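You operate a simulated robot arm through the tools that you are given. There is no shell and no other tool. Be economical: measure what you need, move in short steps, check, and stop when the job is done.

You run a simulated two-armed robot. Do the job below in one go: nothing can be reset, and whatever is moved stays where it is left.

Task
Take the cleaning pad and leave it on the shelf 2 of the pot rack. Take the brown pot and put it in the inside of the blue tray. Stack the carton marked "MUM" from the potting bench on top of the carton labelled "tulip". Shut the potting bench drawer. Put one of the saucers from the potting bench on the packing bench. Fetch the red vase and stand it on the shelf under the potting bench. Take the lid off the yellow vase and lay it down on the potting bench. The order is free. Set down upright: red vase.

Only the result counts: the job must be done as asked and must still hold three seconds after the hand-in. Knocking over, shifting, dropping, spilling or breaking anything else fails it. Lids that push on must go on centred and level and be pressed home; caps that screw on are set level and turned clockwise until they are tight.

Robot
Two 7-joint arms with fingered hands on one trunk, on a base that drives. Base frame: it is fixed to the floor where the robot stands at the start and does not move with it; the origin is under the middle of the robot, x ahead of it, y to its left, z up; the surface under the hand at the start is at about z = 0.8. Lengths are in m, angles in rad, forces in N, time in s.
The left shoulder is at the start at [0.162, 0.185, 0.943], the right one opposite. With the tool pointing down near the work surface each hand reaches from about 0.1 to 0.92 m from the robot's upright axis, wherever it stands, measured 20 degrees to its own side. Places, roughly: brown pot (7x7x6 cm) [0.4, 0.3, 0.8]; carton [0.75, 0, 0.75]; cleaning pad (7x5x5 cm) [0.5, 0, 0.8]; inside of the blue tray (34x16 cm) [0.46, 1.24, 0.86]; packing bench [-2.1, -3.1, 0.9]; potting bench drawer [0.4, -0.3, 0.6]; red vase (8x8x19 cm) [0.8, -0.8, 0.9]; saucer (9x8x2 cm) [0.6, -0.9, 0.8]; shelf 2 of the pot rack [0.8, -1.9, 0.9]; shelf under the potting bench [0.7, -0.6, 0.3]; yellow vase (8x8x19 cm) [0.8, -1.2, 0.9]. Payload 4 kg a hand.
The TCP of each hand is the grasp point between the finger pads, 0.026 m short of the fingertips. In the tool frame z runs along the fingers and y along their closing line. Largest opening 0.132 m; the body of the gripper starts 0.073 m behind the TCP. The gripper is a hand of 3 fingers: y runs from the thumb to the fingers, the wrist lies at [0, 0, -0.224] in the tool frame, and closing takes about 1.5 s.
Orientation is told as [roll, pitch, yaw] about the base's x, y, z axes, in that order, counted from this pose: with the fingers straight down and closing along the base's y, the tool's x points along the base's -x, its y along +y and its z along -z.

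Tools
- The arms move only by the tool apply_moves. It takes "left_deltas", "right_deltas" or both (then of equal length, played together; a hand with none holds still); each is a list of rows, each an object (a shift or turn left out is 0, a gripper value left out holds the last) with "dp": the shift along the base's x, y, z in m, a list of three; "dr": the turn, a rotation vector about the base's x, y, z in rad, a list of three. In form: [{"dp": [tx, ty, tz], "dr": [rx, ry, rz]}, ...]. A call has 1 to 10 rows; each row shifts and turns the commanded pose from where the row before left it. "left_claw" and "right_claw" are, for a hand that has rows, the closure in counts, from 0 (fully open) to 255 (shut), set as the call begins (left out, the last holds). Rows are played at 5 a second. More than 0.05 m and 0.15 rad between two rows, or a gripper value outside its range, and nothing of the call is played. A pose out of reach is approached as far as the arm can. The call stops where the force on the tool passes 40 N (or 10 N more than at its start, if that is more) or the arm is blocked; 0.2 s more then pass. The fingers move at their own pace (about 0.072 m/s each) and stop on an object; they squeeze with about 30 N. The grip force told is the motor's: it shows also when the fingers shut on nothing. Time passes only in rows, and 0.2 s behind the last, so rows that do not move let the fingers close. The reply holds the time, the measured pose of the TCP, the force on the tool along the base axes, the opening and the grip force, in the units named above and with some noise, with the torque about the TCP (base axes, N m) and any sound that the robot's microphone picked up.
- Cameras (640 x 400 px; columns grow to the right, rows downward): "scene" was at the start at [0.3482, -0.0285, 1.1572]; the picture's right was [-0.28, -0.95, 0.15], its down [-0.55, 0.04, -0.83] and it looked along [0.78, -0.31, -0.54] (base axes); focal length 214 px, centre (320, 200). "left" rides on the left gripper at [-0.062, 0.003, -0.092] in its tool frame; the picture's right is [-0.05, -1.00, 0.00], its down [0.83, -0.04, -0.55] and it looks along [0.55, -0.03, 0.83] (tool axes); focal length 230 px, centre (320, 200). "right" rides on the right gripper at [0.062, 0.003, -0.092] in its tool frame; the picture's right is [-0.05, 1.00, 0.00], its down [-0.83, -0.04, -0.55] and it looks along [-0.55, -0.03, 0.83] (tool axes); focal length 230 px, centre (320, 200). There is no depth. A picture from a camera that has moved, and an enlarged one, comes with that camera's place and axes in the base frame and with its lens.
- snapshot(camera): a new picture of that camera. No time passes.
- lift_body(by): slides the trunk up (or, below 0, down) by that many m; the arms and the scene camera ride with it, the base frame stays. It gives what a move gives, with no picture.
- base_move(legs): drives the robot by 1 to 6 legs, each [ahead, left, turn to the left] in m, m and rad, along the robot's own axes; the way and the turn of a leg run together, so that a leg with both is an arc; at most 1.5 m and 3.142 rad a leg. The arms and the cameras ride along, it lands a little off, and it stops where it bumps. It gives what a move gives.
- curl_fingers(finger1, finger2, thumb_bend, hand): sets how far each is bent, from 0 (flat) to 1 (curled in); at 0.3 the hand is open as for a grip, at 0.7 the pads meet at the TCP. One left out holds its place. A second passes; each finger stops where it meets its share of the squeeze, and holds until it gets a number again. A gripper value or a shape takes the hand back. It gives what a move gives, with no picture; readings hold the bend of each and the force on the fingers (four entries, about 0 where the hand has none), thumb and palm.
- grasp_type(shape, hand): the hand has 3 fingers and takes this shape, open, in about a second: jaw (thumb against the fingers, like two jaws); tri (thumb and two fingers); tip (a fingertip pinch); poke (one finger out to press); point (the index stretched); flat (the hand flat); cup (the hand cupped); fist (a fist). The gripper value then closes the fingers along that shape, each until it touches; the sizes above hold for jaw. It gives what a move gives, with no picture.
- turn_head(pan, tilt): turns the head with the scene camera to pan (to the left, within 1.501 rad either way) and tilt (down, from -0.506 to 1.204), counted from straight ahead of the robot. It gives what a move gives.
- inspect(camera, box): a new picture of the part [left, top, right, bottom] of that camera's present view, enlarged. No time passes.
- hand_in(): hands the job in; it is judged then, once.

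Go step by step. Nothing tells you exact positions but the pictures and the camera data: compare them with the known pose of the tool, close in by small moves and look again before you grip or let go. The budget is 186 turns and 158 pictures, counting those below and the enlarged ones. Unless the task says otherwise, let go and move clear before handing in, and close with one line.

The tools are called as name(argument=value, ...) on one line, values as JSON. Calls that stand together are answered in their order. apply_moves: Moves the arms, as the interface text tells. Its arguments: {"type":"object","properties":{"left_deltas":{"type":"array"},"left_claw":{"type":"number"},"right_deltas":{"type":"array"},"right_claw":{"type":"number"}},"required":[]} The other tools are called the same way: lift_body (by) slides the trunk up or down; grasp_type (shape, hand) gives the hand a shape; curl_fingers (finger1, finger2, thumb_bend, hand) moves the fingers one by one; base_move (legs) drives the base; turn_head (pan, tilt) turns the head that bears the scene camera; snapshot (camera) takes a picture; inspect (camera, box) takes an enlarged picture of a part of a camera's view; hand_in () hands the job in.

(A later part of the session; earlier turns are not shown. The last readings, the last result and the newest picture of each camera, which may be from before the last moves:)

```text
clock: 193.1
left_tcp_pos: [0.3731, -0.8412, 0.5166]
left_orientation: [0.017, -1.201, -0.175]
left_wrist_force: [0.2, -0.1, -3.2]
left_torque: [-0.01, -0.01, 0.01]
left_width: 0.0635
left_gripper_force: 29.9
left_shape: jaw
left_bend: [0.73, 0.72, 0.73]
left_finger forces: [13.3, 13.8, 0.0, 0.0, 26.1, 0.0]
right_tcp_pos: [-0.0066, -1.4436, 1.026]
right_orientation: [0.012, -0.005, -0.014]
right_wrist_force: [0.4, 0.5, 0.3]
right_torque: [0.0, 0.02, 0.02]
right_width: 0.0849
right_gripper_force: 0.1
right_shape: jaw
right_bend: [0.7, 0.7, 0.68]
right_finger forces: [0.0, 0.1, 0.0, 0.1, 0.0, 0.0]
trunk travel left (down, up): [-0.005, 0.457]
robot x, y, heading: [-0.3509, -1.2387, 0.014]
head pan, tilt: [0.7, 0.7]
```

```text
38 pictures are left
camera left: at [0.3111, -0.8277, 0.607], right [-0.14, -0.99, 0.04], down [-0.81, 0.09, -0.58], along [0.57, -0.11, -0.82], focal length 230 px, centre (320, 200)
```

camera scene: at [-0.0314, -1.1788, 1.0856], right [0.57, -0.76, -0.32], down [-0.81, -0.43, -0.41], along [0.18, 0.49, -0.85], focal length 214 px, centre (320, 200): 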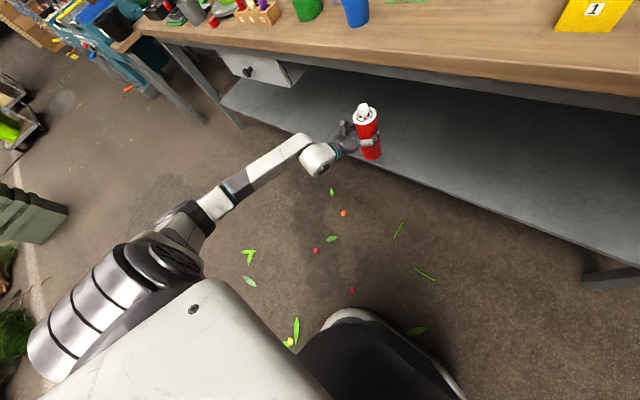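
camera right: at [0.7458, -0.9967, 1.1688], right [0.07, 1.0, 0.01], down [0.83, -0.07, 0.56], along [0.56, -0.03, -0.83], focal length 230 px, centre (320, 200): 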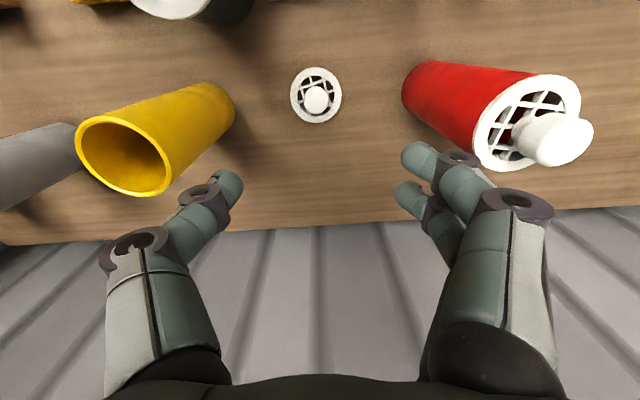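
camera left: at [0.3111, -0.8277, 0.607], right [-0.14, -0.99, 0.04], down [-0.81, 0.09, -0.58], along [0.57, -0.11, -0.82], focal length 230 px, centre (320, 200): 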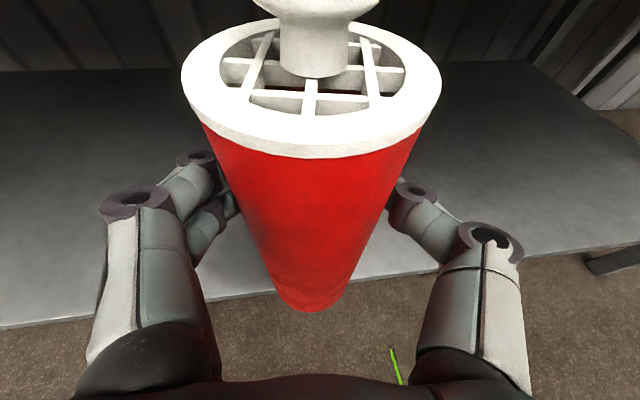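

The vase is at the shelf's front edge. I drive 11 cm further in.

base_move(legs=[[0.12, 0, 0]])

snapshot(camera="left")

snapshot(camera="scene")

```text
clock: 194.4
left_tcp_pos: [0.4942, -0.8393, 0.5136]
left_orientation: [0.016, -1.201, -0.174]
left_wrist_force: [0.1, -0.3, -2.6]
left_torque: [-0.01, 0.03, -0.01]
left_width: 0.0638
left_gripper_force: 30.2
left_shape: jaw
left_bend: [0.73, 0.72, 0.73]
left_finger forces: [13.3, 14.0, 0.0, 0.0, 26.2, 0.1]
right_tcp_pos: [0.1139, -1.4425, 1.0249]
right_orientation: [0.012, -0.004, -0.014]
right_wrist_force: [0.3, -0.5, 0.0]
right_torque: [-0.04, 0.05, 0.0]
right_width: 0.0852
right_gripper_force: 0.0
right_shape: jaw
right_bend: [0.7, 0.7, 0.68]
right_finger forces: [0.1, 0.0, 0.0, 0.0, 0.1, 0.0]
trunk travel left (down, up): [-0.005, 0.457]
robot x, y, heading: [-0.2362, -1.2355, 0.011]
head pan, tilt: [0.7, 0.7]
```

```text
37 pictures are left
camera left: at [0.4317, -0.8268, 0.6062], right [-0.14, -0.99, 0.04], down [-0.81, 0.09, -0.57], along [0.56, -0.11, -0.82], focal length 230 px, centre (320, 200)
```

left: 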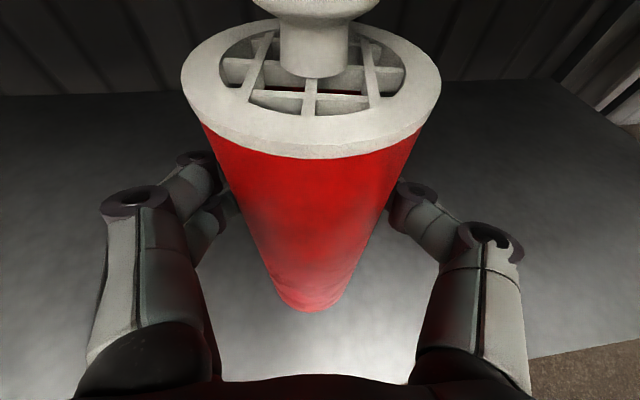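

```text
36 pictures are left
camera scene: at [0.0894, -1.1775, 1.0852], right [0.57, -0.76, -0.32], down [-0.81, -0.43, -0.41], along [0.17, 0.49, -0.85], focal length 214 px, centre (320, 200)
```

scene: 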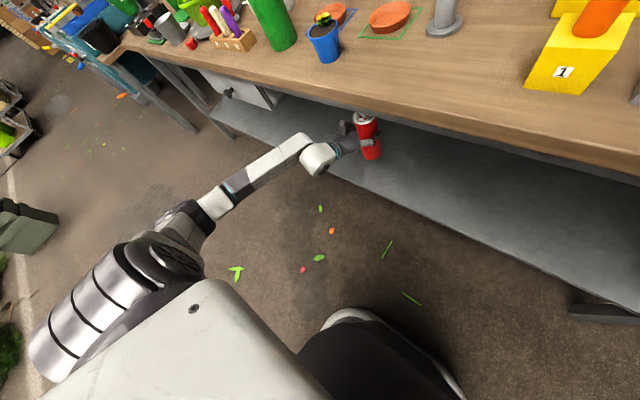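

The vase is over the shelf. I lower it, quickly first and then gently until contact.

apply_moves(left_deltas=[{"dp": [0, 0, -0.025]}, {"dp": [0, 0, -0.025]}, {"dp": [0, 0, -0.01]}, {"dp": [0, 0, -0.006]}, {"dp": [0, 0, -0.005]}, {"dp": [0, 0, -0.004]}, {"dp": [0, 0, 0]}])

snapshot(camera="left")

```text
clock: 196.0
left_tcp_pos: [0.4917, -0.8385, 0.44]
left_orientation: [0.015, -1.202, -0.174]
left_wrist_force: [0.3, -0.3, -3.4]
left_torque: [0.0, 0.02, 0.0]
left_width: 0.0635
left_gripper_force: 30.0
left_shape: jaw
left_bend: [0.73, 0.72, 0.73]
left_finger forces: [13.4, 13.8, 0.0, 0.1, 26.1, 0.1]
right_tcp_pos: [0.1121, -1.441, 1.0257]
right_orientation: [0.013, -0.006, -0.016]
right_wrist_force: [0.3, 0.4, -0.6]
right_torque: [0.02, 0.01, 0.01]
right_width: 0.0852
right_gripper_force: 0.1
right_shape: jaw
right_bend: [0.7, 0.7, 0.68]
right_finger forces: [0.0, 0.0, 0.0, 0.0, 0.0, 0.0]
trunk travel left (down, up): [-0.005, 0.457]
robot x, y, heading: [-0.2346, -1.2423, 0.012]
head pan, tilt: [0.7, 0.7]
```

```text
35 pictures are left
camera left: at [0.4307, -0.8261, 0.5323], right [-0.14, -0.99, 0.04], down [-0.81, 0.09, -0.58], along [0.57, -0.12, -0.82], focal length 230 px, centre (320, 200)
```

left: 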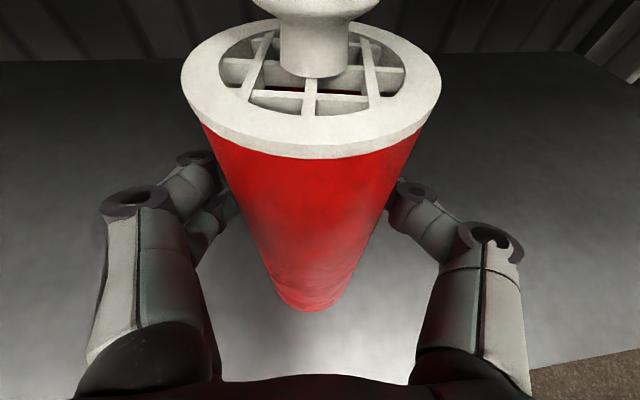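

apply_moves(left_deltas=[{"dp": [0, 0, -0.004]}, {"dp": [0, 0, -0.004]}, {"dp": [0, 0, -0.004]}, {"dp": [0, 0, -0.004]}, {"dp": [0, 0, 0]}])

```text
clock: 197.2
left_tcp_pos: [0.4928, -0.841, 0.424]
left_orientation: [0.017, -1.204, -0.175]
left_wrist_force: [-0.2, 0.3, -3.5]
left_torque: [-0.02, 0.03, 0.0]
left_width: 0.0634
left_gripper_force: 30.2
left_shape: jaw
left_bend: [0.73, 0.72, 0.73]
left_finger forces: [13.4, 13.8, 0.0, 0.0, 26.1, 0.0]
right_tcp_pos: [0.1118, -1.4421, 1.0263]
right_orientation: [0.012, -0.005, -0.016]
right_wrist_force: [0.2, 0.0, 0.2]
right_torque: [0.02, 0.02, -0.02]
right_width: 0.085
right_gripper_force: 0.0
right_shape: jaw
right_bend: [0.7, 0.7, 0.68]
right_finger forces: [0.0, 0.0, 0.0, 0.0, 0.0, 0.0]
trunk travel left (down, up): [-0.005, 0.457]
robot x, y, heading: [-0.2336, -1.2345, 0.011]
head pan, tilt: [0.7, 0.7]
```

Still no contact; the shelf is a bit lower than I assumed. I go on in small steps.

apply_moves(left_deltas=[{"dp": [0, 0, -0.004]}, {"dp": [0, 0, -0.004]}, {"dp": [0, 0, -0.004]}, {"dp": [0, 0, -0.004]}, {"dp": [0, 0, -0.004]}, {"dp": [0, 0, -0.004]}, {"dp": [0, 0, -0.004]}, {"dp": [0, 0, 0]}])

```text
clock: 199.0
left_tcp_pos: [0.4979, -0.8413, 0.407]
left_orientation: [0.024, -1.225, -0.183]
left_wrist_force: [6.6, -3.5, 37.5]
left_torque: [0.04, -0.47, 0.02]
left_width: 0.0613
left_gripper_force: 30.2
left_shape: jaw
left_bend: [0.73, 0.73, 0.74]
left_finger forces: [13.4, 13.2, 0.0, 0.0, 28.2, 0.0]
right_tcp_pos: [0.1088, -1.4444, 1.0284]
right_orientation: [0.015, -0.009, -0.017]
right_wrist_force: [0.1, 0.2, -0.3]
right_torque: [-0.02, 0.02, 0.02]
right_width: 0.0853
right_gripper_force: 0.1
right_shape: jaw
right_bend: [0.7, 0.7, 0.68]
right_finger forces: [0.0, 0.1, 0.1, 0.0, 0.0, 0.0]
trunk travel left (down, up): [-0.005, 0.457]
robot x, y, heading: [-0.2371, -1.239, 0.009]
head pan, tilt: [0.7, 0.7]
```

Firm contact. I back off most of the pressure before letting go, and look.

apply_moves(left_deltas=[{"dp": [0, 0, 0.005]}, {"dp": [0, 0, 0.004]}, {"dp": [0, 0, 0]}])

snapshot(camera="left")

```text
clock: 199.8
left_tcp_pos: [0.4939, -0.8404, 0.4087]
left_orientation: [0.024, -1.21, -0.179]
left_wrist_force: [8.7, -1.0, 21.1]
left_torque: [0.07, -0.39, -0.08]
left_width: 0.0613
left_gripper_force: 29.8
left_shape: jaw
left_bend: [0.73, 0.72, 0.73]
left_finger forces: [13.0, 15.5, 0.0, 0.0, 27.2, 0.0]
right_tcp_pos: [0.1105, -1.4435, 1.0262]
right_orientation: [0.014, -0.007, -0.016]
right_wrist_force: [-0.7, -0.1, -0.1]
right_torque: [-0.02, 0.01, -0.01]
right_width: 0.0852
right_gripper_force: 0.0
right_shape: jaw
right_bend: [0.7, 0.7, 0.68]
right_finger forces: [0.0, 0.0, 0.0, 0.1, 0.0, 0.0]
trunk travel left (down, up): [-0.005, 0.457]
robot x, y, heading: [-0.2344, -1.2377, 0.014]
head pan, tilt: [0.7, 0.7]
```

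```text
34 pictures are left
camera left: at [0.4311, -0.8272, 0.5005], right [-0.14, -0.99, 0.04], down [-0.81, 0.09, -0.58], along [0.57, -0.11, -0.81], focal length 230 px, centre (320, 200)
```

left: 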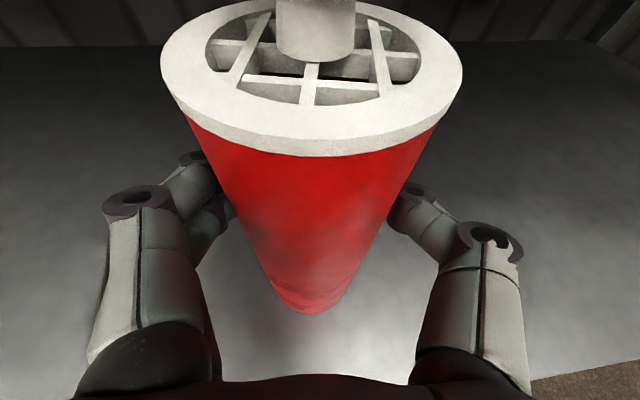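

The vase slipped up a little in the grip but stands straight. I ease off more, then open the hand wide.

apply_moves(left_deltas=[{"dp": [-0.001, 0, 0.004]}, {"dp": [-0.001, 0, 0.004]}, {"dp": [0, 0, 0]}])

apply_moves(left_deltas=[{"dp": [0, 0, 0]}, {"dp": [0, 0, 0]}, {"dp": [0, 0, 0]}, {"dp": [0, 0, 0]}, {"dp": [0, 0, 0]}, {"dp": [0, 0, 0]}, {"dp": [0, 0, 0]}], left_claw=0)

snapshot(camera="left")

```text
clock: 200.6
left_tcp_pos: [0.4881, -0.8404, 0.4103]
left_orientation: [0.017, -1.194, -0.175]
left_wrist_force: [-0.8, -1.0, -0.1]
left_torque: [0.05, -0.01, -0.02]
left_width: 0.0613
left_gripper_force: 30.1
left_shape: jaw
left_bend: [0.73, 0.72, 0.73]
left_finger forces: [12.7, 13.3, 0.1, 0.0, 25.2, 0.0]
right_tcp_pos: [0.1119, -1.4423, 1.0263]
right_orientation: [0.013, -0.005, -0.013]
right_wrist_force: [-0.4, 0.1, 0.8]
right_torque: [-0.01, -0.01, 0.0]
right_width: 0.085
right_gripper_force: 0.1
right_shape: jaw
right_bend: [0.7, 0.7, 0.68]
right_finger forces: [0.0, 0.0, 0.0, 0.0, 0.1, 0.1]
trunk travel left (down, up): [-0.005, 0.457]
robot x, y, heading: [-0.2359, -1.2418, 0.013]
head pan, tilt: [0.7, 0.7]
```

```text
clock: 202.2
left_tcp_pos: [0.491, -0.8398, 0.4147]
left_orientation: [0.018, -1.201, -0.176]
left_wrist_force: [0.3, 0.6, 0.6]
left_torque: [-0.01, -0.02, -0.01]
left_width: 0.1319
left_gripper_force: 0.0
left_shape: jaw
left_bend: [0.3, 0.3, 0.3]
left_finger forces: [0.0, 0.0, 0.1, 0.0, 0.0, 0.1]
right_tcp_pos: [0.1116, -1.4423, 1.0248]
right_orientation: [0.012, -0.006, -0.017]
right_wrist_force: [-0.8, -0.2, -0.8]
right_torque: [-0.01, 0.0, -0.01]
right_width: 0.085
right_gripper_force: 0.0
right_shape: jaw
right_bend: [0.7, 0.7, 0.68]
right_finger forces: [0.0, 0.1, 0.0, 0.1, 0.1, 0.1]
trunk travel left (down, up): [-0.005, 0.457]
robot x, y, heading: [-0.2358, -1.2359, 0.008]
head pan, tilt: [0.7, 0.7]
```

```text
33 pictures are left
camera left: at [0.4291, -0.8274, 0.5057], right [-0.14, -0.99, 0.04], down [-0.81, 0.09, -0.58], along [0.57, -0.11, -0.82], focal length 230 px, centre (320, 200)
```

left: 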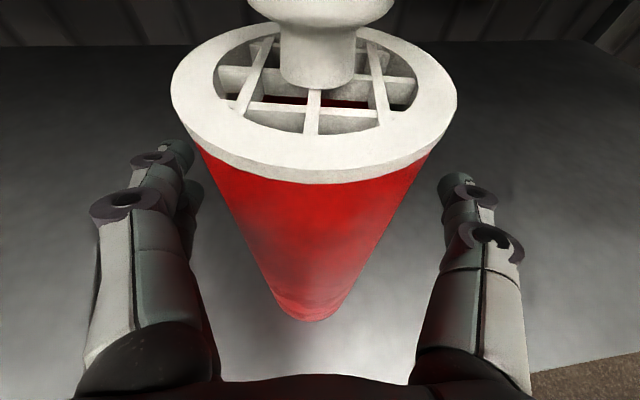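

The vase stands upright on the shelf. I pull the hand back along its own axis, then back the base off and check.

apply_moves(left_deltas=[{"dp": [-0.03, 0.005, 0.0]}, {"dp": [-0.03, 0.005, 0.0]}, {"dp": [-0.03, 0.005, 0.0]}, {"dp": [-0.03, 0.005, 0]}, {"dp": [-0.03, 0.005, 0]}])

base_move(legs=[[-0.35, 0, 0]])

turn_head(pan=0.4, tilt=0.3)

snapshot(camera="scene")

```text
clock: 203.4
left_tcp_pos: [0.3386, -0.8138, 0.4153]
left_orientation: [0.017, -1.202, -0.177]
left_wrist_force: [-0.4, -0.2, 1.0]
left_torque: [0.03, -0.01, -0.03]
left_width: 0.1319
left_gripper_force: 0.1
left_shape: jaw
left_bend: [0.3, 0.3, 0.3]
left_finger forces: [0.0, 0.0, 0.0, 0.0, 0.0, 0.0]
right_tcp_pos: [0.1114, -1.4442, 1.0255]
right_orientation: [0.012, -0.005, -0.016]
right_wrist_force: [0.2, 0.2, 0.7]
right_torque: [-0.03, 0.0, 0.01]
right_width: 0.0849
right_gripper_force: 0.1
right_shape: jaw
right_bend: [0.7, 0.7, 0.68]
right_finger forces: [0.0, 0.0, 0.0, 0.0, 0.1, 0.0]
trunk travel left (down, up): [-0.005, 0.457]
robot x, y, heading: [-0.2313, -1.2404, 0.01]
head pan, tilt: [0.7, 0.7]
```

```text
clock: 205.7
left_tcp_pos: [-0.0133, -0.8218, 0.4148]
left_orientation: [0.018, -1.204, -0.185]
left_wrist_force: [-0.3, 0.0, 0.2]
left_torque: [-0.01, 0.01, 0.01]
left_width: 0.1318
left_gripper_force: 0.0
left_shape: jaw
left_bend: [0.3, 0.3, 0.3]
left_finger forces: [0.0, 0.1, 0.0, 0.0, 0.0, 0.1]
right_tcp_pos: [-0.2468, -1.4479, 1.0266]
right_orientation: [0.012, -0.006, -0.024]
right_wrist_force: [0.3, -0.8, 0.5]
right_torque: [0.03, 0.02, -0.01]
right_width: 0.0851
right_gripper_force: 0.1
right_shape: jaw
right_bend: [0.7, 0.7, 0.68]
right_finger forces: [0.0, 0.1, 0.0, 0.0, 0.0, 0.0]
trunk travel left (down, up): [-0.005, 0.457]
robot x, y, heading: [-0.5951, -1.2383, 0.007]
head pan, tilt: [0.7, 0.7]
```

```text
clock: 206.5
left_tcp_pos: [-0.0126, -0.8218, 0.4144]
left_orientation: [0.016, -1.202, -0.185]
left_wrist_force: [-0.3, 0.1, -0.1]
left_torque: [0.0, -0.01, -0.01]
left_width: 0.1318
left_gripper_force: 0.0
left_shape: jaw
left_bend: [0.3, 0.3, 0.3]
left_finger forces: [0.1, 0.0, 0.0, 0.1, 0.0, 0.0]
right_tcp_pos: [-0.2451, -1.4478, 1.0268]
right_orientation: [0.013, -0.004, -0.025]
right_wrist_force: [0.2, 0.9, -0.3]
right_torque: [0.02, 0.0, -0.01]
right_width: 0.0851
right_gripper_force: 0.0
right_shape: jaw
right_bend: [0.7, 0.7, 0.68]
right_finger forces: [0.0, 0.0, 0.0, 0.0, 0.1, 0.0]
trunk travel left (down, up): [-0.005, 0.457]
robot x, y, heading: [-0.5889, -1.2404, 0.001]
head pan, tilt: [0.4, 0.3]
```

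```text
32 pictures are left
camera scene: at [-0.2307, -1.2016, 1.1063], right [0.34, -0.92, -0.2], down [-0.72, -0.12, -0.69], along [0.61, 0.37, -0.7], focal length 214 px, centre (320, 200)
```

scene: 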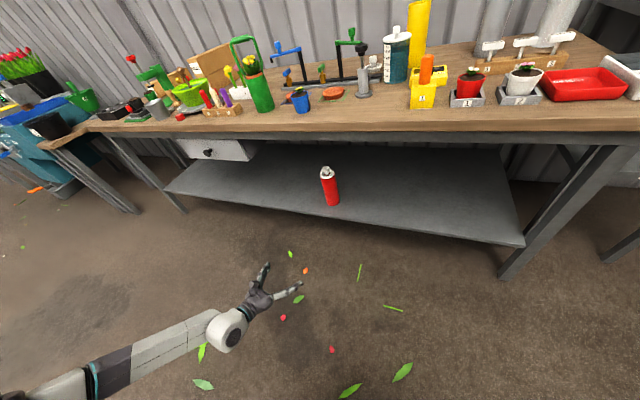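

The red vase stands on the low shelf. Last is a saucer; I bring the left hand back up and straight, raise the trunk a little and drive up to the saucers.

apply_moves(left_deltas=[{"dp": [0, 0, 0.045], "dr": [0, 0.12, 0]}, {"dp": [0, 0, 0.045], "dr": [0, 0.12, 0]}, {"dp": [0, 0, 0.045], "dr": [0, 0.12, 0]}, {"dp": [0, 0, 0.045], "dr": [0, 0.12, 0]}, {"dp": [0, 0, 0.045], "dr": [0, 0.12, 0]}, {"dp": [0, 0, 0.045], "dr": [0, 0.12, 0]}, {"dp": [0, 0, 0.045], "dr": [0, 0.12, 0]}, {"dp": [0, 0, 0.045], "dr": [0, 0.12, 0]}, {"dp": [-0.01, 0, 0.045], "dr": [0, 0.12, 0]}, {"dp": [-0.02, 0, 0.045], "dr": [0, 0.12, 0]}])

apply_moves(left_deltas=[{"dp": [-0.03, -0.03, 0.04], "dr": [0, 0, 0.1]}, {"dp": [-0.03, -0.03, 0.04], "dr": [0, 0, 0.08]}, {"dp": [-0.03, -0.03, 0.04]}, {"dp": [-0.03, -0.03, 0.03]}, {"dp": [-0.03, -0.03, 0.03]}])

lift_body(by=0.1)

base_move(legs=[[0, 0.5, 0], [0.55, 0, 0]])

turn_head(pan=-0.2, tilt=0.5)

snapshot(camera="scene")

snapshot(camera="right")

```text
clock: 208.7
left_tcp_pos: [-0.0506, -0.8551, 0.6642]
left_orientation: [-0.173, -0.21, -0.05]
left_wrist_force: [-0.4, -0.7, 0.3]
left_torque: [-0.02, -0.02, 0.01]
left_width: 0.1321
left_gripper_force: 0.1
left_shape: jaw
left_bend: [0.3, 0.3, 0.3]
left_finger forces: [0.1, 0.0, 0.0, 0.1, 0.0, 0.0]
left hand out of reach, approached as far as the arm can: row 4, 5, 6
right_tcp_pos: [-0.2472, -1.4492, 1.0277]
right_orientation: [0.014, -0.008, -0.023]
right_wrist_force: [0.1, 1.0, 0.0]
right_torque: [0.01, -0.01, -0.01]
right_width: 0.085
right_gripper_force: 0.1
right_shape: jaw
right_bend: [0.7, 0.7, 0.68]
right_finger forces: [0.0, 0.1, 0.0, 0.0, 0.1, 0.0]
trunk travel left (down, up): [-0.005, 0.457]
robot x, y, heading: [-0.5913, -1.2393, 0.005]
head pan, tilt: [0.4, 0.3]
```

```text
refused: row 1 steps farther than a row can; nothing moved
```

```text
clock: 210.1
left_tcp_pos: [-0.0501, -0.8535, 0.7618]
left_orientation: [-0.172, -0.208, -0.051]
left_wrist_force: [-0.5, -1.1, -0.2]
left_torque: [0.01, 0.03, 0.02]
left_width: 0.1322
left_gripper_force: 0.0
left_shape: jaw
left_bend: [0.3, 0.3, 0.3]
left_finger forces: [0.0, 0.0, 0.0, 0.0, 0.0, 0.0]
right_tcp_pos: [-0.2445, -1.4485, 1.1265]
right_orientation: [0.012, -0.002, -0.024]
right_wrist_force: [0.6, 0.0, 0.3]
right_torque: [-0.01, 0.0, 0.0]
right_width: 0.085
right_gripper_force: 0.0
right_shape: jaw
right_bend: [0.7, 0.7, 0.68]
right_finger forces: [0.1, 0.0, 0.1, 0.0, 0.0, 0.0]
trunk travel left (down, up): [-0.105, 0.357]
robot x, y, heading: [-0.5899, -1.2393, 0.005]
head pan, tilt: [0.4, 0.3]
```

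```text
clock: 215.0
left_tcp_pos: [0.3398, -0.3564, 0.7576]
left_orientation: [-0.178, -0.176, -0.048]
left_wrist_force: [-14.5, -0.1, 4.4]
left_torque: [0.31, -0.19, 1.0]
left_width: 0.1317
left_gripper_force: 0.1
left_shape: jaw
left_bend: [0.29, 0.3, 0.3]
left_finger forces: [13.5, 0.0, 0.0, 0.0, 0.1, 0.0]
right_tcp_pos: [0.1542, -0.9486, 1.1256]
right_orientation: [0.015, -0.005, -0.025]
right_wrist_force: [0.9, -0.1, 0.2]
right_torque: [-0.01, 0.01, 0.04]
right_width: 0.0849
right_gripper_force: 0.0
right_shape: jaw
right_bend: [0.7, 0.7, 0.68]
right_finger forces: [0.0, 0.0, 0.0, 0.0, 0.0, 0.1]
trunk travel left (down, up): [-0.105, 0.357]
robot x, y, heading: [-0.1919, -0.7382, 0.002]
head pan, tilt: [0.4, 0.3]
stopped in leg 2: the force on the tool passed its limit at 83 N (the readings are from after the stop); the commanded pose is now the measured one
```

```text
clock: 216.0
left_tcp_pos: [0.3398, -0.3551, 0.7601]
left_orientation: [-0.178, -0.183, -0.049]
left_wrist_force: [-14.2, 1.4, -2.8]
left_torque: [-0.16, 0.0, 0.99]
left_width: 0.132
left_gripper_force: 0.0
left_shape: jaw
left_bend: [0.3, 0.3, 0.3]
left_finger forces: [13.9, 0.0, 0.0, 0.0, 0.0, 0.1]
right_tcp_pos: [0.1507, -0.9473, 1.1267]
right_orientation: [0.013, -0.007, -0.023]
right_wrist_force: [0.9, -0.4, 0.4]
right_torque: [0.06, 0.07, -0.01]
right_width: 0.0852
right_gripper_force: 0.1
right_shape: jaw
right_bend: [0.7, 0.7, 0.68]
right_finger forces: [0.0, 0.0, 0.0, 0.0, 0.0, 0.1]
trunk travel left (down, up): [-0.105, 0.357]
robot x, y, heading: [-0.1908, -0.7369, 0.006]
head pan, tilt: [-0.201, 0.499]
```

```text
31 pictures are left
camera scene: at [0.0624, -0.7548, 1.2568], right [-0.19, -0.98, 0.06], down [-0.72, 0.09, -0.68], along [0.66, -0.17, -0.73], focal length 214 px, centre (320, 200)
```

scene: 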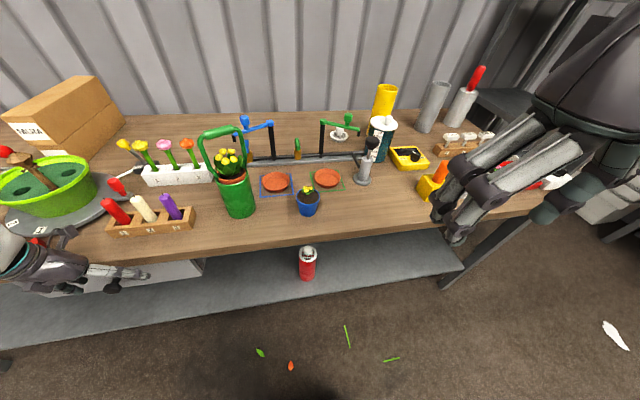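

```text
30 pictures are left
camera right: at [0.089, -0.9433, 1.2187], right [0.08, 1.0, 0.01], down [0.82, -0.07, 0.56], along [0.56, -0.03, -0.83], focal length 230 px, centre (320, 200)
```

right: 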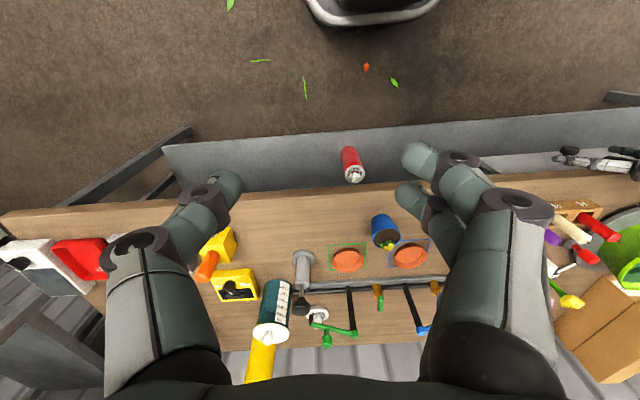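

The refused arm move left the left hand low and it bumped the bench edge; nothing looks displaced. I back off, then raise the hand properly.

base_move(legs=[[-0.2, 0, 0]])

apply_moves(left_deltas=[{"dp": [-0.02, -0.01, 0.04], "dr": [0, 0.1, 0]}, {"dp": [-0.02, -0.01, 0.04], "dr": [0, 0.1, 0]}, {"dp": [-0.01, 0, 0.045], "dr": [0.1, 0, 0]}, {"dp": [0, 0, 0.045], "dr": [0.07, 0, 0]}, {"dp": [0, 0, 0.045], "dr": [0, 0, 0.05]}, {"dp": [0, 0, 0.045]}, {"dp": [0, 0, 0.045]}, {"dp": [0, 0, 0.045]}, {"dp": [0, 0, 0.045]}, {"dp": [0, 0, 0.03]}])

snapshot(camera="scene")

```text
clock: 217.6
left_tcp_pos: [0.1381, -0.3553, 0.7606]
left_orientation: [-0.177, -0.185, -0.05]
left_wrist_force: [-0.3, -0.7, 0.8]
left_torque: [0.04, -0.05, -0.01]
left_width: 0.1318
left_gripper_force: 0.1
left_shape: jaw
left_bend: [0.3, 0.3, 0.3]
left_finger forces: [0.1, 0.0, 0.0, 0.1, 0.1, 0.0]
right_tcp_pos: [-0.0518, -0.9481, 1.1266]
right_orientation: [0.012, -0.008, -0.024]
right_wrist_force: [-0.2, 0.3, 0.8]
right_torque: [0.0, -0.02, 0.02]
right_width: 0.0852
right_gripper_force: 0.0
right_shape: jaw
right_bend: [0.7, 0.7, 0.68]
right_finger forces: [0.0, 0.0, 0.0, 0.0, 0.1, 0.0]
trunk travel left (down, up): [-0.105, 0.357]
robot x, y, heading: [-0.3921, -0.7382, 0.004]
head pan, tilt: [-0.201, 0.499]
```

```text
clock: 219.8
left_tcp_pos: [0.0864, -0.3767, 1.1847]
left_orientation: [-0.018, 0.023, 0.005]
left_wrist_force: [0.6, 0.2, 0.2]
left_torque: [-0.02, -0.01, -0.01]
left_width: 0.132
left_gripper_force: 0.1
left_shape: jaw
left_bend: [0.3, 0.3, 0.3]
left_finger forces: [0.0, 0.0, 0.0, 0.0, 0.1, 0.0]
right_tcp_pos: [-0.052, -0.9483, 1.1259]
right_orientation: [0.011, -0.008, -0.024]
right_wrist_force: [0.9, -0.5, -0.9]
right_torque: [-0.02, -0.03, 0.02]
right_width: 0.0851
right_gripper_force: 0.0
right_shape: jaw
right_bend: [0.7, 0.7, 0.68]
right_finger forces: [0.0, 0.1, 0.1, 0.1, 0.1, 0.1]
trunk travel left (down, up): [-0.105, 0.357]
robot x, y, heading: [-0.3943, -0.7397, 0.005]
head pan, tilt: [-0.201, 0.499]
```

```text
29 pictures are left
camera scene: at [-0.1401, -0.756, 1.2567], right [-0.19, -0.98, 0.06], down [-0.72, 0.09, -0.68], along [0.66, -0.17, -0.73], focal length 214 px, centre (320, 200)
```

scene: 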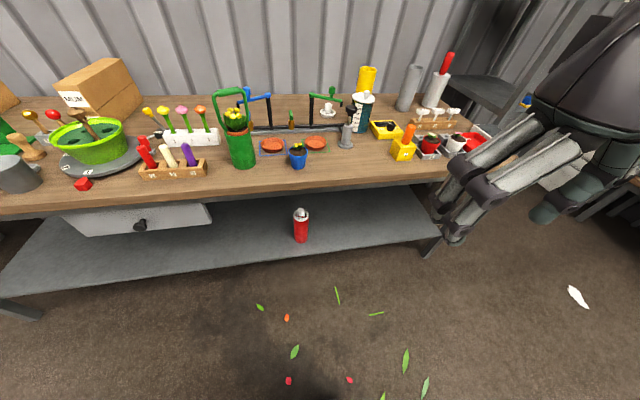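

All is in order and the drawer is shut. Now forward to the saucers, hands high.

base_move(legs=[[0.37, 0, 0]])

apply_moves(right_deltas=[{"dp": [0.04, 0.01, 0], "dr": [0, 0, -0.12]}, {"dp": [0.04, 0.01, -0.01], "dr": [0, 0, -0.12]}, {"dp": [0.04, 0.01, -0.02], "dr": [0, 0, -0.12]}, {"dp": [0.04, 0.01, -0.03], "dr": [0, 0, -0.12]}, {"dp": [0.04, 0.005, -0.03], "dr": [0, 0, -0.12]}, {"dp": [0.02, 0, -0.03]}, {"dp": [0, 0, 0]}], right_claw=40)

snapshot(camera="right")

```text
clock: 222.2
left_tcp_pos: [0.4481, -0.3703, 1.1839]
left_orientation: [-0.019, 0.022, 0.013]
left_wrist_force: [0.2, -0.9, -0.6]
left_torque: [-0.01, 0.03, -0.01]
left_width: 0.1321
left_gripper_force: 0.0
left_shape: jaw
left_bend: [0.3, 0.3, 0.3]
left_finger forces: [0.1, 0.1, 0.1, 0.0, 0.0, 0.1]
right_tcp_pos: [0.3154, -0.9421, 1.1267]
right_orientation: [0.012, -0.007, -0.015]
right_wrist_force: [-0.1, 0.7, 0.3]
right_torque: [0.0, -0.01, -0.01]
right_width: 0.0853
right_gripper_force: 0.1
right_shape: jaw
right_bend: [0.7, 0.7, 0.68]
right_finger forces: [0.0, 0.0, 0.1, 0.1, 0.1, 0.0]
trunk travel left (down, up): [-0.105, 0.357]
robot x, y, heading: [-0.0298, -0.7362, 0.014]
head pan, tilt: [-0.201, 0.499]
```

```text
refused: row 4 steps farther than a row can; nothing moved
```

```text
28 pictures are left
camera right: at [0.2533, -0.9395, 1.2185], right [0.07, 1.0, 0.01], down [0.83, -0.06, 0.56], along [0.56, -0.03, -0.83], focal length 230 px, centre (320, 200)
```

right: 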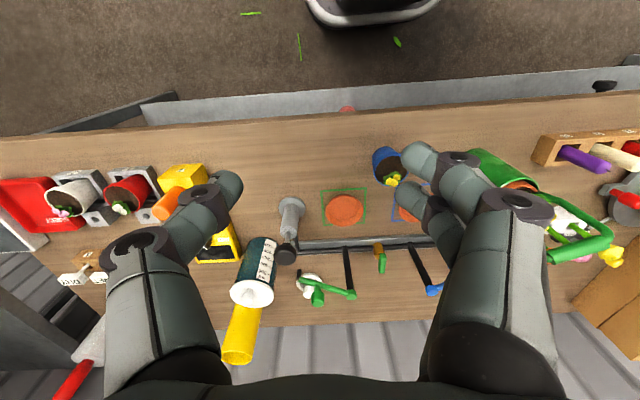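

The saucer in the green square is at (0.553, -0.903). I resend the approach with shorter rows.

apply_moves(right_deltas=[{"dp": [0.035, 0.005, 0], "dr": [0, 0, -0.12]}, {"dp": [0.035, 0.005, -0.01], "dr": [0, 0, -0.12]}, {"dp": [0.035, 0.005, -0.02], "dr": [0, 0, -0.12]}, {"dp": [0.03, 0.005, -0.03], "dr": [0, 0, -0.12]}, {"dp": [0.03, 0.005, -0.03], "dr": [0, 0, -0.12]}, {"dp": [0.03, 0.005, -0.03]}, {"dp": [0.03, 0.005, -0.03]}, {"dp": [0.013, 0.004, -0.03]}, {"dp": [0, 0, 0]}], right_claw=40)

snapshot(camera="right")

snapshot(camera="scene")

```text
clock: 224.2
left_tcp_pos: [0.4482, -0.3702, 1.1853]
left_orientation: [-0.018, 0.022, 0.012]
left_wrist_force: [-0.2, -0.9, 1.3]
left_torque: [0.0, -0.01, -0.01]
left_width: 0.132
left_gripper_force: 0.1
left_shape: jaw
left_bend: [0.3, 0.3, 0.3]
left_finger forces: [0.0, 0.0, 0.0, 0.0, 0.0, 0.0]
right_tcp_pos: [0.5569, -0.9028, 0.9466]
right_orientation: [0.014, -0.008, -0.62]
right_wrist_force: [0.1, -0.5, -0.6]
right_torque: [0.01, -0.04, -0.01]
right_width: 0.111
right_gripper_force: 0.1
right_shape: jaw
right_bend: [0.55, 0.55, 0.51]
right_finger forces: [0.0, 0.1, 0.1, 0.0, 0.0, 0.0]
trunk travel left (down, up): [-0.105, 0.357]
robot x, y, heading: [-0.031, -0.7341, 0.006]
head pan, tilt: [-0.201, 0.499]
```

```text
27 pictures are left
camera right: at [0.507, -0.866, 1.0391], right [0.62, 0.78, 0.01], down [0.64, -0.52, 0.56], along [0.45, -0.34, -0.83], focal length 230 px, centre (320, 200)
```

right: 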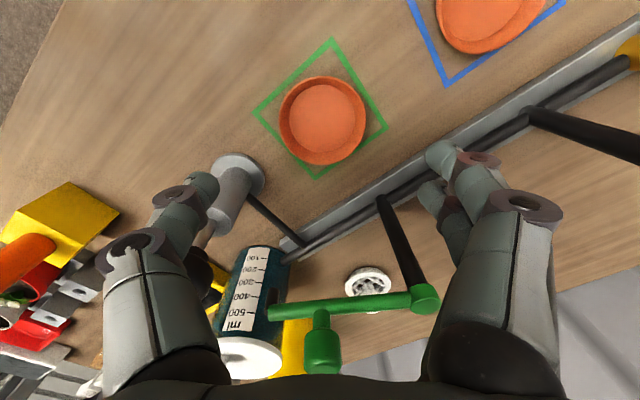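

```text
26 pictures are left
camera scene: at [0.2244, -0.7511, 1.2569], right [-0.18, -0.98, 0.06], down [-0.72, 0.09, -0.68], along [0.67, -0.17, -0.73], focal length 214 px, centre (320, 200)
```

scene: 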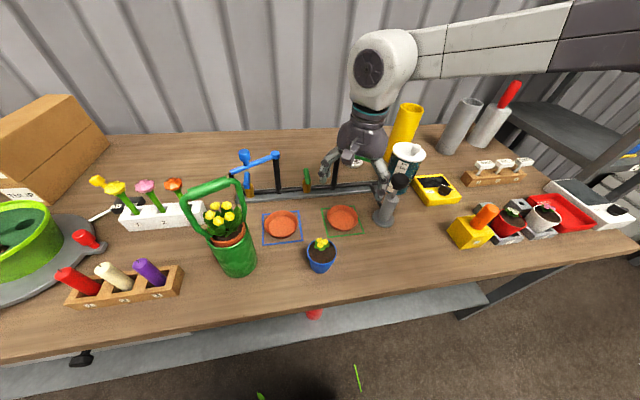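

The saucer is centred at (0.557, -0.898), with the hand's thumb clear of the stand. I descend to just above the bench.

apply_moves(right_deltas=[{"dp": [0, 0.004, -0.04]}, {"dp": [0, 0, -0.03]}, {"dp": [0, 0, -0.02]}, {"dp": [0, 0, -0.015]}, {"dp": [0, 0, -0.008]}, {"dp": [0, 0, 0]}])

snapshot(camera="right")

```text
clock: 225.6
left_tcp_pos: [0.4487, -0.3709, 1.1848]
left_orientation: [-0.017, 0.021, 0.013]
left_wrist_force: [0.4, 0.3, 0.1]
left_torque: [-0.02, -0.01, 0.0]
left_width: 0.1319
left_gripper_force: 0.2
left_shape: jaw
left_bend: [0.3, 0.3, 0.3]
left_finger forces: [0.0, 0.0, 0.1, 0.1, 0.0, 0.1]
right_tcp_pos: [0.5541, -0.8983, 0.8339]
right_orientation: [0.013, -0.006, -0.617]
right_wrist_force: [0.0, 0.6, 0.7]
right_torque: [0.01, -0.03, -0.04]
right_width: 0.1111
right_gripper_force: 0.0
right_shape: jaw
right_bend: [0.55, 0.55, 0.51]
right_finger forces: [0.0, 0.0, 0.0, 0.0, 0.0, 0.0]
trunk travel left (down, up): [-0.105, 0.357]
robot x, y, heading: [-0.0284, -0.7372, 0.012]
head pan, tilt: [-0.201, 0.499]
```

```text
25 pictures are left
camera right: at [0.5039, -0.8612, 0.925], right [0.62, 0.78, 0.01], down [0.65, -0.52, 0.56], along [0.45, -0.34, -0.83], focal length 230 px, centre (320, 200)
```

right: 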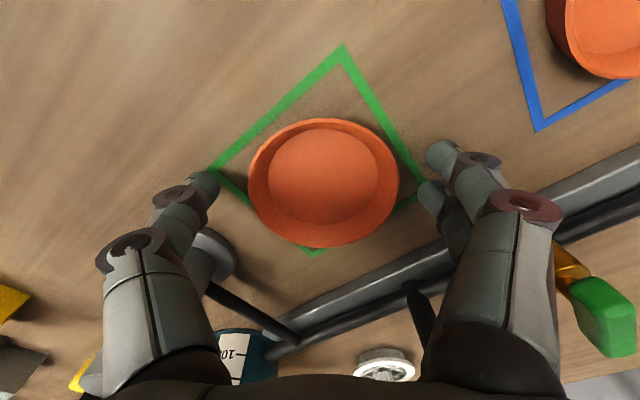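

Centred. I go 5 mm lower and close on the saucer's rim.

apply_moves(right_deltas=[{"dp": [0, 0.001, -0.005]}, {"dp": [0, 0, 0]}])

apply_moves(right_deltas=[{"dp": [0, 0, 0]}, {"dp": [0, 0, 0]}, {"dp": [0, 0, 0]}, {"dp": [0, 0, 0]}, {"dp": [0, 0, 0]}], right_claw=255)

apply_moves(right_deltas=[{"dp": [0, 0, 0.01]}, {"dp": [0, 0, 0.02]}, {"dp": [0, 0, 0.03]}, {"dp": [0, 0, 0]}])

snapshot(camera="right")

```text
clock: 226.2
left_tcp_pos: [0.448, -0.3684, 1.184]
left_orientation: [-0.018, 0.022, 0.011]
left_wrist_force: [-0.7, -0.1, -0.4]
left_torque: [-0.02, -0.03, 0.0]
left_width: 0.1321
left_gripper_force: 0.0
left_shape: jaw
left_bend: [0.3, 0.3, 0.3]
left_finger forces: [0.0, 0.0, 0.0, 0.0, 0.0, 0.1]
right_tcp_pos: [0.5532, -0.8984, 0.8288]
right_orientation: [0.012, -0.007, -0.619]
right_wrist_force: [-0.6, 0.8, 0.0]
right_torque: [0.01, -0.01, -0.03]
right_width: 0.1112
right_gripper_force: 0.1
right_shape: jaw
right_bend: [0.55, 0.55, 0.51]
right_finger forces: [0.0, 0.1, 0.0, 0.1, 0.0, 0.0]
trunk travel left (down, up): [-0.105, 0.357]
robot x, y, heading: [-0.0272, -0.7343, 0.009]
head pan, tilt: [-0.201, 0.499]
```

```text
clock: 227.4
left_tcp_pos: [0.4476, -0.3703, 1.185]
left_orientation: [-0.018, 0.024, 0.011]
left_wrist_force: [-0.2, 0.0, -0.8]
left_torque: [0.06, 0.0, 0.0]
left_width: 0.1319
left_gripper_force: 0.2
left_shape: jaw
left_bend: [0.3, 0.3, 0.3]
left_finger forces: [0.0, 0.0, 0.1, 0.0, 0.0, 0.2]
right_tcp_pos: [0.5536, -0.8985, 0.8296]
right_orientation: [0.012, -0.007, -0.617]
right_wrist_force: [-0.2, -0.4, -0.2]
right_torque: [-0.03, 0.01, -0.03]
right_width: 0.0627
right_gripper_force: 29.6
right_shape: jaw
right_bend: [0.73, 0.73, 0.71]
right_finger forces: [13.8, 13.5, 0.0, 0.0, 27.2, 0.0]
trunk travel left (down, up): [-0.105, 0.357]
robot x, y, heading: [-0.0302, -0.7361, 0.007]
head pan, tilt: [-0.201, 0.499]
```

```text
clock: 228.4
left_tcp_pos: [0.4483, -0.3704, 1.1849]
left_orientation: [-0.019, 0.023, 0.011]
left_wrist_force: [0.1, -1.3, -0.8]
left_torque: [0.05, 0.02, 0.01]
left_width: 0.1319
left_gripper_force: 0.1
left_shape: jaw
left_bend: [0.3, 0.3, 0.3]
left_finger forces: [0.0, 0.1, 0.0, 0.1, 0.0, 0.1]
right_tcp_pos: [0.5514, -0.8964, 0.8862]
right_orientation: [0.011, -0.004, -0.617]
right_wrist_force: [-0.8, -0.4, -0.7]
right_torque: [0.0, -0.01, -0.01]
right_width: 0.063
right_gripper_force: 29.6
right_shape: jaw
right_bend: [0.73, 0.73, 0.71]
right_finger forces: [13.8, 13.7, 0.0, 0.0, 27.4, 0.0]
trunk travel left (down, up): [-0.105, 0.357]
robot x, y, heading: [-0.0301, -0.7327, 0.011]
head pan, tilt: [-0.201, 0.499]
```

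```text
24 pictures are left
camera right: at [0.5024, -0.8592, 0.979], right [0.62, 0.78, 0.01], down [0.65, -0.52, 0.56], along [0.45, -0.34, -0.83], focal length 230 px, centre (320, 200)
```

right: 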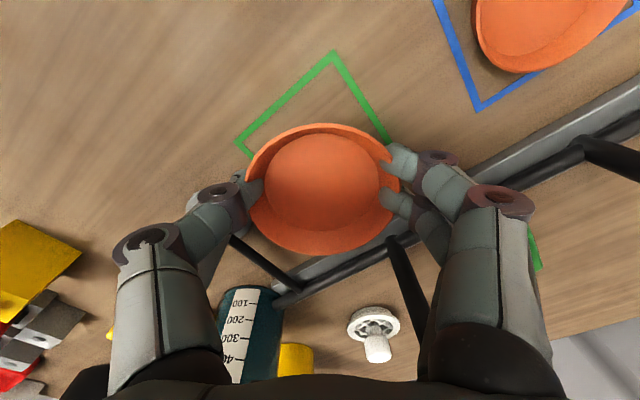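

The saucer is held. I lift it clear, back off and turn toward the packing bench to look at the way.

apply_moves(right_deltas=[{"dp": [0, 0, 0.04]}, {"dp": [0, 0, 0.04]}, {"dp": [0, 0, 0.04]}, {"dp": [-0.02, 0, 0.04]}, {"dp": [-0.03, 0, 0.03]}, {"dp": [-0.03, 0, 0]}, {"dp": [-0.03, 0, 0]}])

base_move(legs=[[-0.75, 0, 0], [0, 0, -1.8]])

turn_head(pan=-0.2, tilt=-0.1)

snapshot(camera="scene")

```text
clock: 230.0
left_tcp_pos: [0.4475, -0.3699, 1.1848]
left_orientation: [-0.017, 0.022, 0.014]
left_wrist_force: [-0.1, -0.7, -0.2]
left_torque: [0.01, 0.01, 0.0]
left_width: 0.132
left_gripper_force: 0.1
left_shape: jaw
left_bend: [0.3, 0.3, 0.3]
left_finger forces: [0.0, 0.0, 0.2, 0.1, 0.1, 0.1]
right_tcp_pos: [0.4412, -0.9009, 1.0799]
right_orientation: [0.015, -0.007, -0.618]
right_wrist_force: [-0.4, 0.0, -0.5]
right_torque: [0.0, -0.03, 0.01]
right_width: 0.0628
right_gripper_force: 30.1
right_shape: jaw
right_bend: [0.73, 0.73, 0.71]
right_finger forces: [13.7, 13.5, 0.0, 0.1, 27.4, 0.1]
trunk travel left (down, up): [-0.105, 0.357]
robot x, y, heading: [-0.0262, -0.7377, 0.011]
head pan, tilt: [-0.201, 0.499]
```

```text
clock: 238.3
left_tcp_pos: [-0.518, -1.289, 1.1848]
left_orientation: [-0.017, 0.022, -1.761]
left_wrist_force: [0.1, 0.4, -0.3]
left_torque: [0.03, 0.01, 0.01]
left_width: 0.1318
left_gripper_force: 0.0
left_shape: jaw
left_bend: [0.3, 0.3, 0.3]
left_finger forces: [0.0, 0.0, 0.0, 0.1, 0.0, 0.0]
right_tcp_pos: [-1.0369, -1.1775, 1.0797]
right_orientation: [0.012, -0.007, -2.389]
right_wrist_force: [0.0, 0.1, 0.1]
right_torque: [-0.03, -0.02, 0.0]
right_width: 0.0626
right_gripper_force: 29.7
right_shape: jaw
right_bend: [0.73, 0.73, 0.72]
right_finger forces: [13.8, 13.6, 0.1, 0.0, 27.4, 0.1]
trunk travel left (down, up): [-0.105, 0.357]
robot x, y, heading: [-0.7839, -0.7439, -1.762]
head pan, tilt: [-0.201, 0.499]
```

```text
clock: 239.3
left_tcp_pos: [-0.5183, -1.2906, 1.1845]
left_orientation: [-0.017, 0.023, -1.759]
left_wrist_force: [0.1, 0.7, -0.1]
left_torque: [-0.03, -0.04, -0.01]
left_width: 0.1322
left_gripper_force: 0.1
left_shape: jaw
left_bend: [0.3, 0.3, 0.3]
left_finger forces: [0.0, 0.1, 0.0, 0.0, 0.1, 0.0]
right_tcp_pos: [-1.0369, -1.1766, 1.0795]
right_orientation: [0.012, -0.007, -2.39]
right_wrist_force: [-0.3, 0.2, -0.5]
right_torque: [0.02, 0.01, -0.02]
right_width: 0.0626
right_gripper_force: 29.9
right_shape: jaw
right_bend: [0.73, 0.73, 0.72]
right_finger forces: [13.7, 13.6, 0.0, 0.0, 27.4, 0.0]
trunk travel left (down, up): [-0.105, 0.357]
robot x, y, heading: [-0.7795, -0.7489, -1.763]
head pan, tilt: [-0.201, -0.099]
```

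```text
23 pictures are left
camera scene: at [-0.8502, -1.0087, 1.3098], right [-0.93, 0.37, 0.06], down [0.02, 0.22, -0.97], along [-0.38, -0.9, -0.22], focal length 214 px, centre (320, 200)
```

scene: 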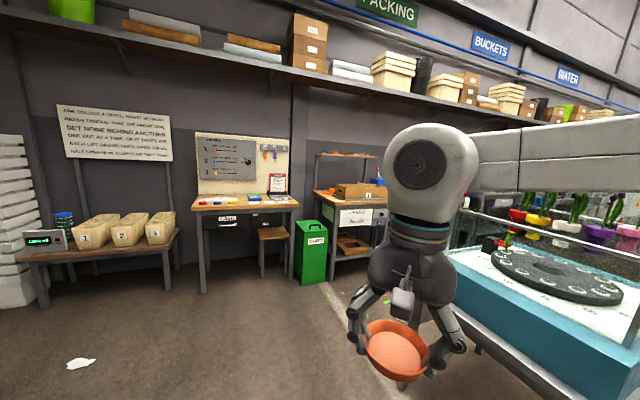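

The bench under the "PACKING" sign, behind the hand, matches (-2.1, -3.1). I zoom in on it.

inspect(camera="scene", box=[260, 130, 420, 290])

```text
2.50 times, centred on (340, 210) of scene
camera zoom: at [-0.8502, -1.0087, 1.3098], right [-0.93, 0.37, 0.06], down [0.02, 0.22, -0.97], along [-0.38, -0.9, -0.22], focal length 536 px, centre (270, 175)
```

zoom: 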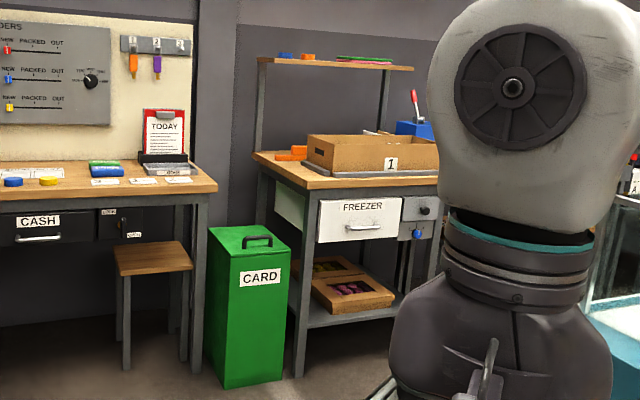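

The packing bench's front edge is near y=-2.47, its free left-front corner around (-1.65, -2.6), beside a crate. I drive there, stopping short to look.

base_move(legs=[[0, 0, 0.192], [1.0, 0, 0], [0, -0.6, 0]])

turn_head(pan=0.0, tilt=0.2)

snapshot(camera="scene")

snapshot(camera="right")

```text
clock: 248.2
left_tcp_pos: [-1.0054, -2.244, 1.1849]
left_orientation: [-0.016, 0.022, -1.557]
left_wrist_force: [-1.0, -0.4, 0.6]
left_torque: [-0.03, 0.03, 0.05]
left_width: 0.1319
left_gripper_force: 0.1
left_shape: jaw
left_bend: [0.3, 0.3, 0.3]
left_finger forces: [0.0, 0.0, 0.0, 0.0, 0.0, 0.0]
right_tcp_pos: [-1.5357, -2.2388, 1.0789]
right_orientation: [0.011, -0.007, -2.186]
right_wrist_force: [-0.7, 0.2, 0.2]
right_torque: [0.02, 0.0, -0.02]
right_width: 0.0629
right_gripper_force: 30.3
right_shape: jaw
right_bend: [0.73, 0.73, 0.72]
right_finger forces: [13.8, 13.5, 0.1, 0.0, 27.4, 0.1]
trunk travel left (down, up): [-0.105, 0.357]
robot x, y, heading: [-1.3707, -1.765, -1.559]
head pan, tilt: [-0.201, -0.099]
```

```text
clock: 249.1
left_tcp_pos: [-1.0042, -2.2436, 1.1842]
left_orientation: [-0.021, 0.024, -1.557]
left_wrist_force: [-0.5, -0.1, 0.3]
left_torque: [0.0, -0.02, -0.03]
left_width: 0.1319
left_gripper_force: 0.0
left_shape: jaw
left_bend: [0.3, 0.3, 0.3]
left_finger forces: [0.0, 0.1, 0.1, 0.1, 0.1, 0.0]
right_tcp_pos: [-1.5352, -2.2375, 1.0797]
right_orientation: [0.013, -0.007, -2.185]
right_wrist_force: [-0.4, 0.7, 0.3]
right_torque: [-0.02, 0.0, -0.01]
right_width: 0.063
right_gripper_force: 29.9
right_shape: jaw
right_bend: [0.73, 0.73, 0.72]
right_finger forces: [13.8, 13.6, 0.0, 0.0, 27.5, 0.1]
trunk travel left (down, up): [-0.105, 0.357]
robot x, y, heading: [-1.3716, -1.7669, -1.56]
head pan, tilt: [0.0, 0.201]
```

```text
21 pictures are left
camera scene: at [-1.3692, -2.034, 1.2816], right [-1.0, -0.01, 0.0], down [-0.01, 0.5, -0.87], along [0.01, -0.87, -0.5], focal length 214 px, centre (320, 200)
```

scene: 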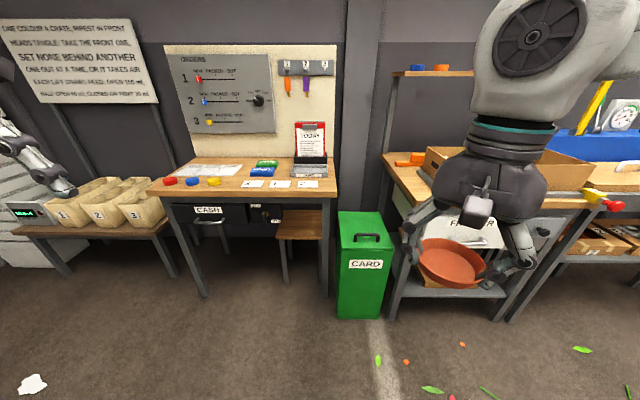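

```text
20 pictures are left
camera right: at [-1.4975, -2.1891, 1.1712], right [0.79, -0.62, 0.01], down [-0.52, -0.65, 0.56], along [-0.34, -0.45, -0.83], focal length 230 px, centre (320, 200)
```

right: 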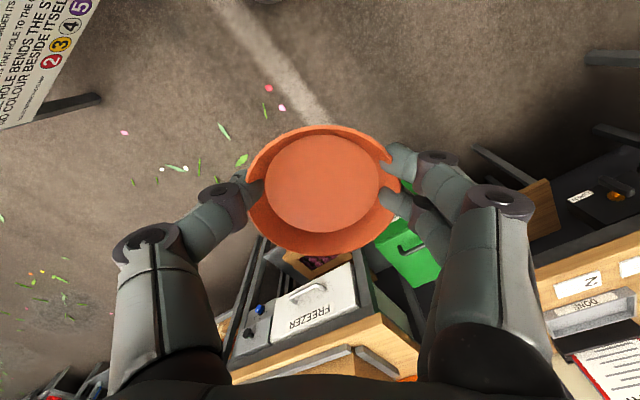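

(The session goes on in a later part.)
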